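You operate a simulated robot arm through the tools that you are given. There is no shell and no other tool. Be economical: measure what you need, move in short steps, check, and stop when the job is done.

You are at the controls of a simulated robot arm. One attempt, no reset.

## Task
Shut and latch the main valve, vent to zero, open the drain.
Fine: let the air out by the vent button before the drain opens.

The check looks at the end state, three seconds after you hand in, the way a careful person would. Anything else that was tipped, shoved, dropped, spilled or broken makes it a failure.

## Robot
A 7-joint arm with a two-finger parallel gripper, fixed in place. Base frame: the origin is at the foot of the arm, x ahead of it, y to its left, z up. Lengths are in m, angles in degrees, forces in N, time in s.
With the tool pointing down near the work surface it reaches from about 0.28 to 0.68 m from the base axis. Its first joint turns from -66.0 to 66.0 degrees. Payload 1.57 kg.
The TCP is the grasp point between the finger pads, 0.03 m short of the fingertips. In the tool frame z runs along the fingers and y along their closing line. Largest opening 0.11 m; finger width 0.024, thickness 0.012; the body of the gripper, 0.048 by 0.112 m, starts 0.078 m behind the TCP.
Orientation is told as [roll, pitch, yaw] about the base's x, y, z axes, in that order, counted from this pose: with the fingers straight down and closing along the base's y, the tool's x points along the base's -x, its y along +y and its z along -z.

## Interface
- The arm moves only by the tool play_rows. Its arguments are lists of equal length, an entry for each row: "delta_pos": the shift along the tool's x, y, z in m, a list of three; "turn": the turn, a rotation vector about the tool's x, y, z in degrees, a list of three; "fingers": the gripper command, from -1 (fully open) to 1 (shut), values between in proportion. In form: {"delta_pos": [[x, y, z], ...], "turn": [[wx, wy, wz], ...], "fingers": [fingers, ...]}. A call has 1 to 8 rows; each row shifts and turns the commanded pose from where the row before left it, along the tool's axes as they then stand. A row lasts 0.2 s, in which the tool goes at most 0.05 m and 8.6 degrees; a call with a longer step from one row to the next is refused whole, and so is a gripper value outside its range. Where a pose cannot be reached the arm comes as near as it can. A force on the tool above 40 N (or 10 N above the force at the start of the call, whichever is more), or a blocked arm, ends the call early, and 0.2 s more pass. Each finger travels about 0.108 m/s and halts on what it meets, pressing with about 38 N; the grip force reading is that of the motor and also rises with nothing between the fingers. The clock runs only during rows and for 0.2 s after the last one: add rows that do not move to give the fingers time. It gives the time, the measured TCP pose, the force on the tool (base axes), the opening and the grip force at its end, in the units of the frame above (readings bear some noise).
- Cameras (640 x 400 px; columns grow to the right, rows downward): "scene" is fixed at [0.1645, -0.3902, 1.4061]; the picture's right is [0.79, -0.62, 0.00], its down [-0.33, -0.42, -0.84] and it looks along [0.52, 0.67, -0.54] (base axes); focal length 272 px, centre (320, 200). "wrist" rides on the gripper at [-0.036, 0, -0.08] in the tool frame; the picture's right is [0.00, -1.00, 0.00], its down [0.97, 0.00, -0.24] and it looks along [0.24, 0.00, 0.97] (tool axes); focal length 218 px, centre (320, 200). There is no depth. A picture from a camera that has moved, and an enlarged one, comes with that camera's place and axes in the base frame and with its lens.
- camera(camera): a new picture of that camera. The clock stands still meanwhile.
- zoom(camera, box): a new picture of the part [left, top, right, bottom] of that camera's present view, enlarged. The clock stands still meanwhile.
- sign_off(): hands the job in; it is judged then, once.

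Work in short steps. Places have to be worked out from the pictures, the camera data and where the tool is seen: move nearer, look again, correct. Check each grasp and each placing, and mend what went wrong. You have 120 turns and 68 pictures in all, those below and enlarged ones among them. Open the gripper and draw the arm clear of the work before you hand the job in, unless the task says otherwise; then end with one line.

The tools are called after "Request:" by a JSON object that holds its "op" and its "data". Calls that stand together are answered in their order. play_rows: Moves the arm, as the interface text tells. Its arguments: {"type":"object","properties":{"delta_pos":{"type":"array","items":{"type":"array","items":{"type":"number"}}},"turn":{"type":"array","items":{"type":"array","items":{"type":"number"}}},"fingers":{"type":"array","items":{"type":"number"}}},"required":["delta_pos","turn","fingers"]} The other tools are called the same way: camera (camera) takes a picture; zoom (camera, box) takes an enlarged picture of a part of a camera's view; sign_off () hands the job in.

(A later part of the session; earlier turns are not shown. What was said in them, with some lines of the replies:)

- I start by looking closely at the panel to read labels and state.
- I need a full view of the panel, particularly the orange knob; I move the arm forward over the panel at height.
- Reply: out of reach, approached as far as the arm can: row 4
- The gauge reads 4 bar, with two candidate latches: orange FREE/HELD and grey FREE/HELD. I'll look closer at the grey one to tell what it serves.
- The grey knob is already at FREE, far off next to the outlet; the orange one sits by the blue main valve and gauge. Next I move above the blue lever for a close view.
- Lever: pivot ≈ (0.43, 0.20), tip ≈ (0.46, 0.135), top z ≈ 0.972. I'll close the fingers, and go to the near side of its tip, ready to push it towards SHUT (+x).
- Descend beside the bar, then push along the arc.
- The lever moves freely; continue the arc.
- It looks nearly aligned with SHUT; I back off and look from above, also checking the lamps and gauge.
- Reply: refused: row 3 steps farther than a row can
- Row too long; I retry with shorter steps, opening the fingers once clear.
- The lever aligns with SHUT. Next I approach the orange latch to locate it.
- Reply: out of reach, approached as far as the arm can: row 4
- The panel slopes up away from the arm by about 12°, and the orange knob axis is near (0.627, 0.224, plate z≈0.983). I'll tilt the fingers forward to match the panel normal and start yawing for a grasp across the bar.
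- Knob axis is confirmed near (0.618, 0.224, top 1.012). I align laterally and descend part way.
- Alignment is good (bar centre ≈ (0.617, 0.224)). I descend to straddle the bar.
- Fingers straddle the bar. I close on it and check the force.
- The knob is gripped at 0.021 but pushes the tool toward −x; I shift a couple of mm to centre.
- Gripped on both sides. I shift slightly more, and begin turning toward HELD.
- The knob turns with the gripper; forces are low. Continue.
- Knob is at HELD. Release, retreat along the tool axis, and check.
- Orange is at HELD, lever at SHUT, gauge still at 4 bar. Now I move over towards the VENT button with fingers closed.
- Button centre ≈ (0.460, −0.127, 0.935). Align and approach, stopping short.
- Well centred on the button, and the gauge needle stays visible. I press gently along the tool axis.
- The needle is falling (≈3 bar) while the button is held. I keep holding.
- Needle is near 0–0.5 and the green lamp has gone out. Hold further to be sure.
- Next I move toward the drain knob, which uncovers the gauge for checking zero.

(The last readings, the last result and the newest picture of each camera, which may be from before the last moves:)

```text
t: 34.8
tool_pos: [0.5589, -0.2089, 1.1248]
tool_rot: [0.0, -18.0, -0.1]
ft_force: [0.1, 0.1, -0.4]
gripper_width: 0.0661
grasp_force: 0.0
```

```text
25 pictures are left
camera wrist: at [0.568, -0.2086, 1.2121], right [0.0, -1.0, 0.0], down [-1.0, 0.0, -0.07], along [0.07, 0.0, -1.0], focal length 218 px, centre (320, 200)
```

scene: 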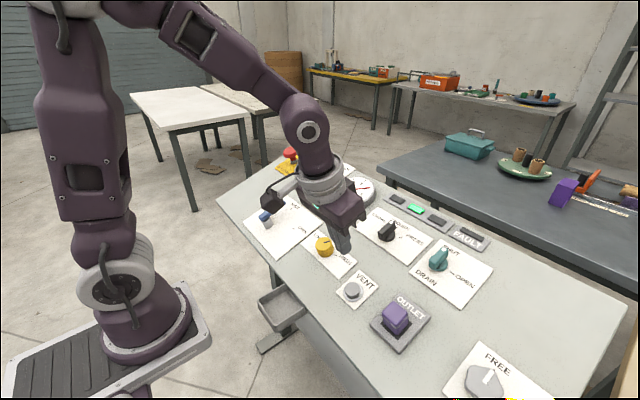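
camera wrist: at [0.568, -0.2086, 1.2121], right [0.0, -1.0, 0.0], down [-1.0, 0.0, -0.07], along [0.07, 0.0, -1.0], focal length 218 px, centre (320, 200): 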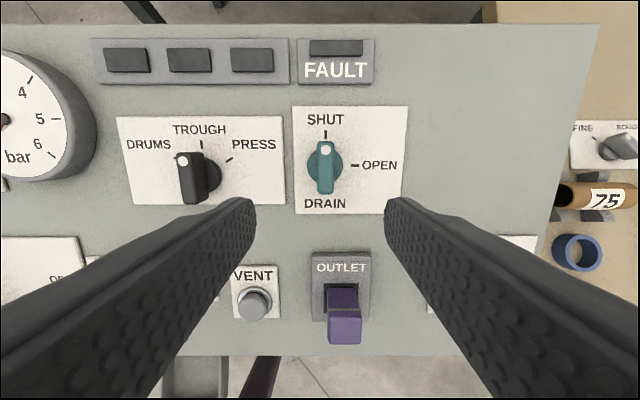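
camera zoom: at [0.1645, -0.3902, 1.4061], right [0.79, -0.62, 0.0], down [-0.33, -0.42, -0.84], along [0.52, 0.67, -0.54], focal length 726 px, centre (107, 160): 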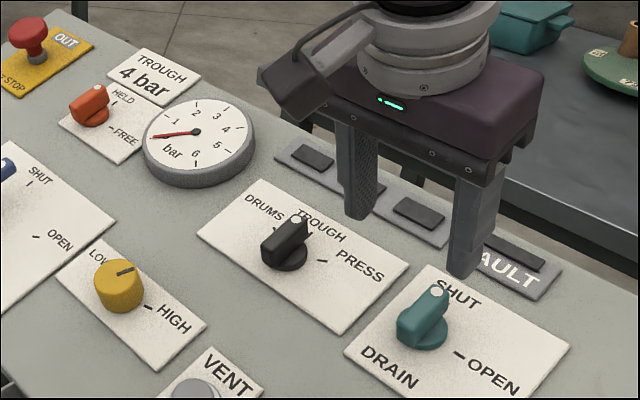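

Zoom on the gauge to verify zero.

Request:
{"op": "zoom", "data": {"camera": "scene", "box": [320, 165, 384, 215]}}

```text
8.00 times, centred on (352, 190) of scene
camera zoom: at [0.1645, -0.3902, 1.4061], right [0.79, -0.62, 0.0], down [-0.33, -0.42, -0.84], along [0.52, 0.67, -0.54], focal length 2179 px, centre (64, 280)
```

zoom: 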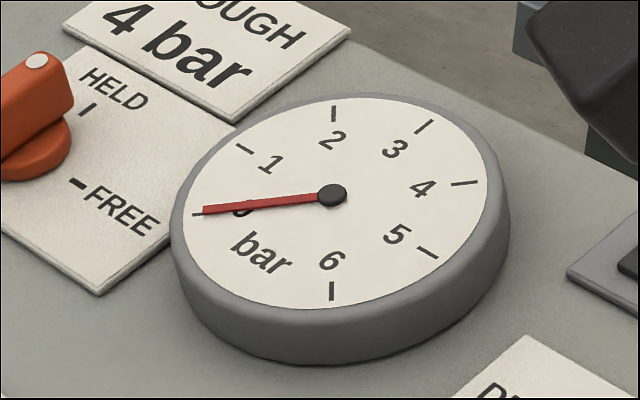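

The needle is on 0. The drain knob axis is at ≈(0.623, −0.215) with top near (0.613, −0.214, 1.00), bar along SHUT. I align and descend part way with fingers open 66 mm.

Request:
{"op": "play_rows", "data": {"delta_pos": [[-0.007, -0.003, 0.03], [-0.007, -0.003, 0.03], [0, 0, 0.02], [0, 0, 0]], "turn": [[0, 0, 0], [0, 0, 0], [0, 0, 0], [0, 0, 0]], "fingers": [-0.2, -0.2, -0.2, -0.2]}}

Request:
{"op": "camera", "data": {"camera": "wrist"}}

Request:
{"op": "zoom", "data": {"camera": "scene", "box": [360, 180, 520, 310]}}

```text
t: 35.8
tool_pos: [0.5959, -0.2195, 1.054]
tool_rot: [0.0, -18.0, 0.0]
ft_force: [-0.1, -0.7, -0.3]
gripper_width: 0.0659
grasp_force: 0.1
```

```text
23 pictures are left
camera wrist: at [0.606, -0.2183, 1.1413], right [0.0, -1.0, 0.0], down [-1.0, 0.0, -0.07], along [0.07, 0.0, -1.0], focal length 218 px, centre (320, 200)
```

wrist: 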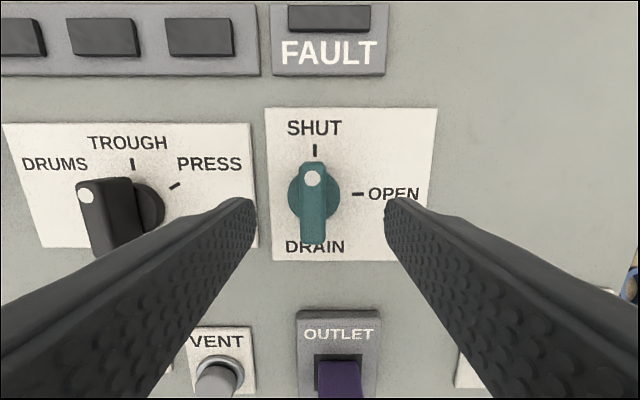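

```text
3.08 times, centred on (440, 245) of scene
camera zoom: at [0.1645, -0.3902, 1.4061], right [0.79, -0.62, 0.0], down [-0.33, -0.42, -0.84], along [0.52, 0.67, -0.54], focal length 838 px, centre (-49, 62)
```

zoom: 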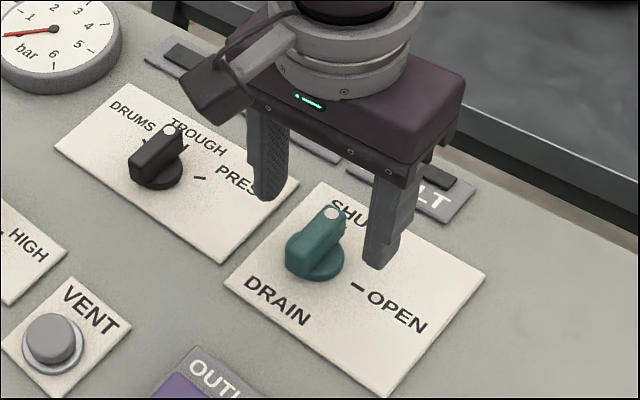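

Shift +5 mm in y, then finish descending.

Request:
{"op": "play_rows", "data": {"delta_pos": [[-0.002, 0.0055, 0.01], [0, 0, 0.015], [0, 0, 0.013], [0, 0, 0]], "turn": [[0, 0, 0], [0, 0, 0], [0, 0, 0], [0, 0, 0]], "fingers": [-0.2, -0.2, -0.2, -0.2]}}

Request:
{"op": "camera", "data": {"camera": "wrist"}}

```text
t: 36.8
tool_pos: [0.6076, -0.2105, 1.0175]
tool_rot: [0.0, -18.0, -0.1]
ft_force: [-0.5, -0.7, 0.3]
gripper_width: 0.0659
grasp_force: 0.0
```

```text
21 pictures are left
camera wrist: at [0.6175, -0.2101, 1.1045], right [0.0, -1.0, 0.0], down [-1.0, 0.0, -0.07], along [0.07, 0.0, -1.0], focal length 218 px, centre (320, 200)
```

wrist: 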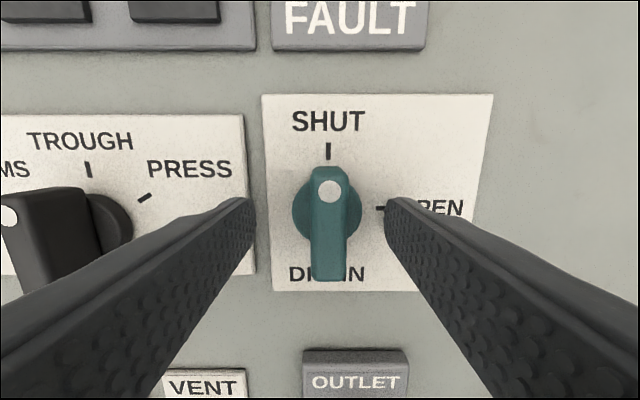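

Shift −4 mm in y to centre and close on the bar.

Request:
{"op": "play_rows", "data": {"delta_pos": [[0, -0.004, 0], [0, 0, 0], [0, 0, 0], [0, 0, 0]], "turn": [[0, 0, 0], [0, 0, 0], [0, 0, 0], [0, 0, 0]], "fingers": [-0.2, 0.5, 0.9, 0.9]}}

Request:
{"op": "camera", "data": {"camera": "wrist"}}

```text
t: 37.8
tool_pos: [0.6072, -0.2141, 1.0166]
tool_rot: [0.0, -18.0, 0.0]
ft_force: [1.8, -0.8, 0.0]
gripper_width: 0.0158
grasp_force: 31.2
```

```text
20 pictures are left
camera wrist: at [0.6172, -0.2138, 1.1051], right [0.0, -1.0, 0.0], down [-1.0, 0.0, -0.07], along [0.07, 0.0, -1.0], focal length 218 px, centre (320, 200)
```

wrist: 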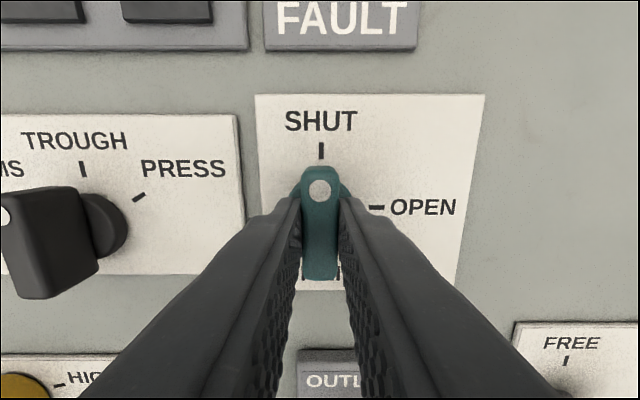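

Centred grip. Turn the drain knob toward OPEN, in part.

Request:
{"op": "play_rows", "data": {"delta_pos": [[0, 0, 0], [0, 0, 0], [0, 0, 0], [0, 0, 0], [0, 0, 0]], "turn": [[0, 0, 8], [0, 0, 8], [0, 0, 8], [0, 0, 8], [0, 0, 8]], "fingers": [0.9, 0.9, 0.9, 0.9, 0.9]}}

Request:
{"op": "camera", "data": {"camera": "wrist"}}

```text
t: 39.0
tool_pos: [0.6073, -0.2135, 1.0172]
tool_rot: [11.8, -13.8, -41.5]
ft_force: [0.2, 9.6, 15.2]
gripper_width: 0.0162
grasp_force: 31.6
```

```text
19 pictures are left
camera wrist: at [0.6093, -0.2359, 1.1026], right [-0.61, -0.77, -0.2], down [-0.78, 0.62, 0.0], along [0.13, 0.15, -0.98], focal length 218 px, centre (320, 200)
```

wrist: 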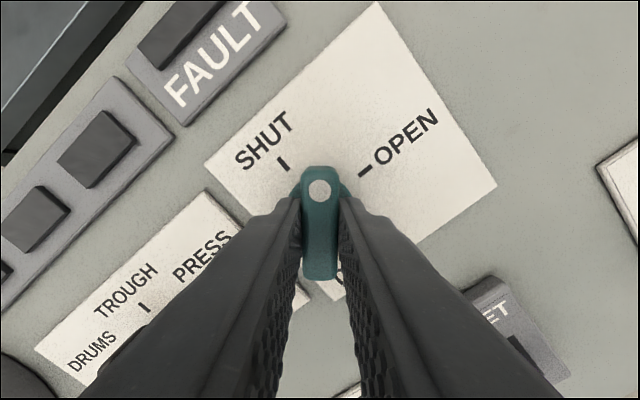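

Turning well; slight upward reaction, so I ease up 1 mm and complete the turn.

Request:
{"op": "play_rows", "data": {"delta_pos": [[0, 0, -0.001], [0, 0, 0], [0, 0, 0], [0, 0, 0], [0, 0, 0], [0, 0, 0], [0, 0, 0]], "turn": [[0, 0, 8], [0, 0, 8], [0, 0, 8], [0, 0, 8], [0, 0, 8], [0, 0, 8], [0, 0, 2]], "fingers": [0.9, 0.9, 0.9, 0.9, 0.9, 0.9, 0.9]}}

Request:
{"op": "camera", "data": {"camera": "wrist"}}

```text
t: 40.6
tool_pos: [0.6072, -0.2141, 1.0189]
tool_rot: [18.0, 0.1, -90.0]
ft_force: [34.0, 10.8, -3.8]
gripper_width: 0.016
grasp_force: 31.1
```

```text
18 pictures are left
camera wrist: at [0.5845, -0.2482, 1.0944], right [-0.95, 0.0, -0.31], down [-0.07, 0.97, 0.23], along [0.3, 0.24, -0.92], focal length 218 px, centre (320, 200)
```

wrist: 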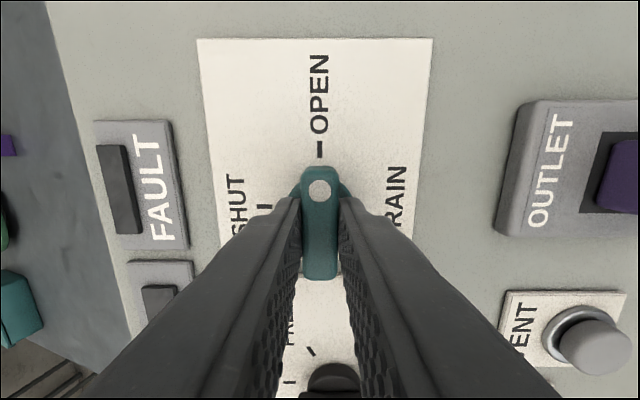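

Drain is at OPEN. I relax the side load, open the fingers, and retreat along the axis.

Request:
{"op": "play_rows", "data": {"delta_pos": [[0, 0.003, 0], [0, 0, 0], [0, 0, 0], [0, 0, -0.03], [0, 0, -0.04], [0, 0, -0.04]], "turn": [[0, 0, 0], [0, 0, 0], [0, 0, 0], [0, 0, 0], [0, 0, 0], [0, 0, 0]], "fingers": [0.9, 0.2, 0, 0, 0, 0]}}

Request:
{"op": "camera", "data": {"camera": "wrist"}}

Request:
{"op": "camera", "data": {"camera": "scene"}}

```text
t: 42.0
tool_pos: [0.5772, -0.2146, 1.126]
tool_rot: [18.0, 0.1, -90.0]
ft_force: [-0.6, -0.2, 0.6]
gripper_width: 0.0553
grasp_force: 0.1
```

```text
17 pictures are left
camera wrist: at [0.5525, -0.2494, 1.2008], right [-0.95, 0.0, -0.31], down [-0.07, 0.97, 0.23], along [0.3, 0.24, -0.92], focal length 218 px, centre (320, 200)
```

wrist: 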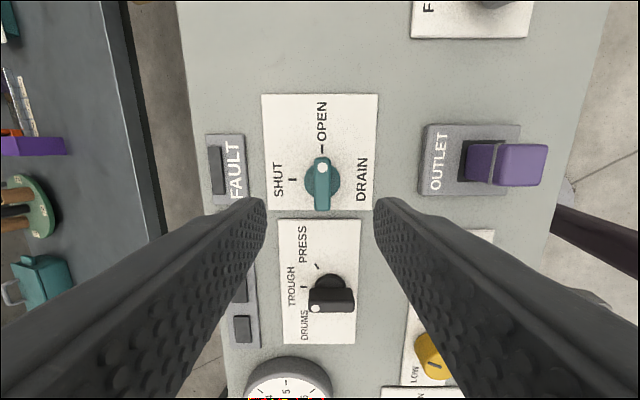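

```text
16 pictures are left
```

scene: 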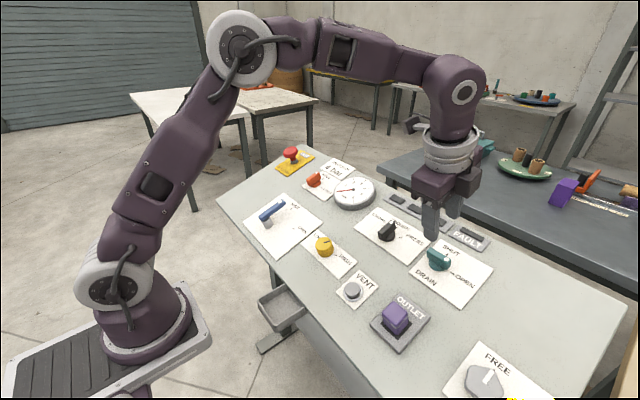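

Drain reads OPEN. I draw the arm up and back, opening the gripper fully, then do a final check.

Request:
{"op": "play_rows", "data": {"delta_pos": [[0, 0, -0.04], [0, -0.03, -0.03], [0, -0.04, 0], [0, -0.04, 0], [0, -0.04, 0]], "turn": [[0, 0, -8], [0, 0, 0], [0, 0, 0], [0, 0, 0], [0, 0, 0]], "fingers": [-1, -1, -1, -1, -1]}}

Request:
{"op": "zoom", "data": {"camera": "scene", "box": [220, 140, 500, 315]}}

Request:
{"op": "zoom", "data": {"camera": "scene", "box": [320, 165, 384, 215]}}

```text
t: 43.2
tool_pos: [0.4141, -0.2352, 1.1392]
tool_rot: [18.0, -2.5, -82.3]
ft_force: [0.1, 0.5, 0.1]
gripper_width: 0.1102
grasp_force: 0.0
```

```text
2.29 times, centred on (360, 228) of scene
camera zoom: at [0.1645, -0.3902, 1.4061], right [0.79, -0.62, 0.0], down [-0.33, -0.42, -0.84], along [0.52, 0.67, -0.54], focal length 623 px, centre (229, 137)
```

zoom: 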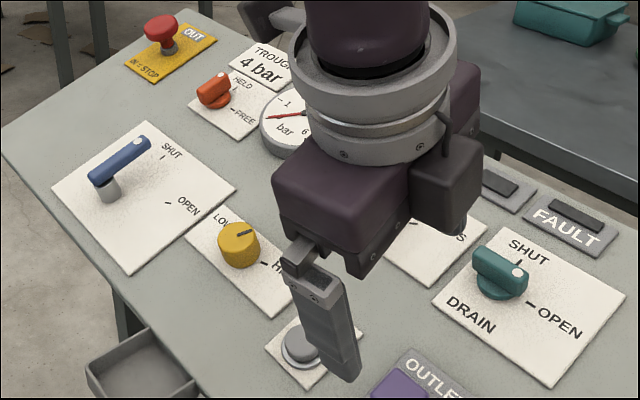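

```text
8.00 times, centred on (352, 190) of scene
camera zoom: at [0.1645, -0.3902, 1.4061], right [0.79, -0.62, 0.0], down [-0.33, -0.42, -0.84], along [0.52, 0.67, -0.54], focal length 2179 px, centre (64, 280)
```

zoom: 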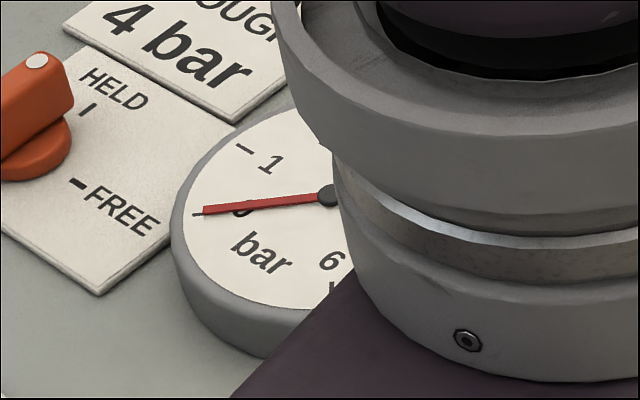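

Needle is stable at zero. I lift a bit further clear and take one last overall look.

Request:
{"op": "play_rows", "data": {"delta_pos": [[0, 0, -0.045], [0, -0.01, -0.045], [0, 0, -0.04]], "turn": [[0, 0, 0], [0, 0, 0], [0, 0, 0]], "fingers": [-1, -1, -1]}}

Request:
{"op": "camera", "data": {"camera": "wrist"}}

Request:
{"op": "camera", "data": {"camera": "scene"}}

```text
t: 44.0
tool_pos: [0.3628, -0.2354, 1.2635]
tool_rot: [17.8, -2.5, -82.5]
ft_force: [-0.3, 0.5, 0.4]
gripper_width: 0.1102
grasp_force: 0.1
```

```text
13 pictures are left
camera wrist: at [0.3424, -0.2696, 1.3414], right [-0.94, -0.14, -0.31], down [-0.2, 0.96, 0.19], along [0.27, 0.24, -0.93], focal length 218 px, centre (320, 200)
```

wrist: 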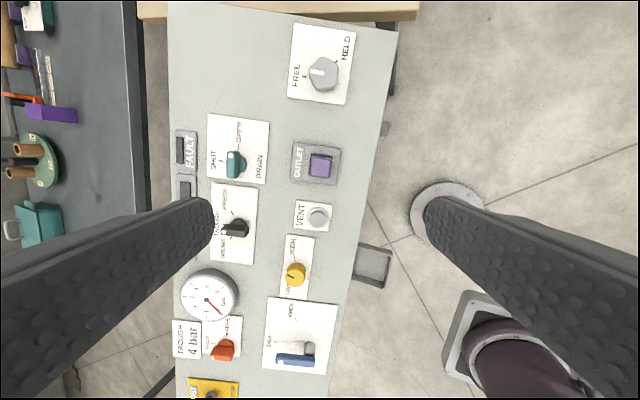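

```text
12 pictures are left
```

scene: 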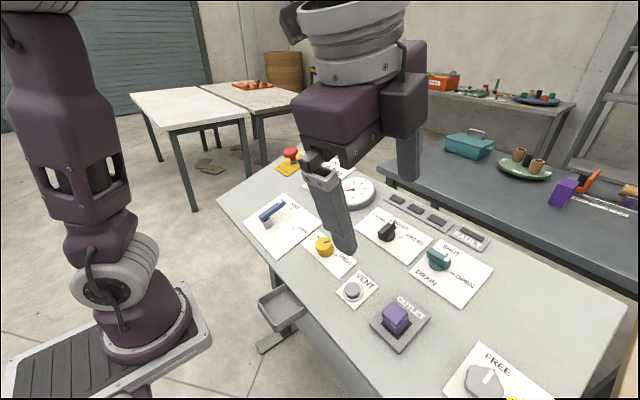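

Everything is in its target state, nothing else has moved, and the arm is clear with the gripper open; I hand in.

Request:
{"op": "sign_off", "data": {}}

```text
The job is handed in.
```

The main valve is at SHUT with its latch at HELD, the vent was held until the gauge read 0, and then the drain was turned to OPEN. I took the orange FREE/HELD knob beside the valve as its latch and left the grey one by the outlet at FREE; I did not test that the lever is actually locked.
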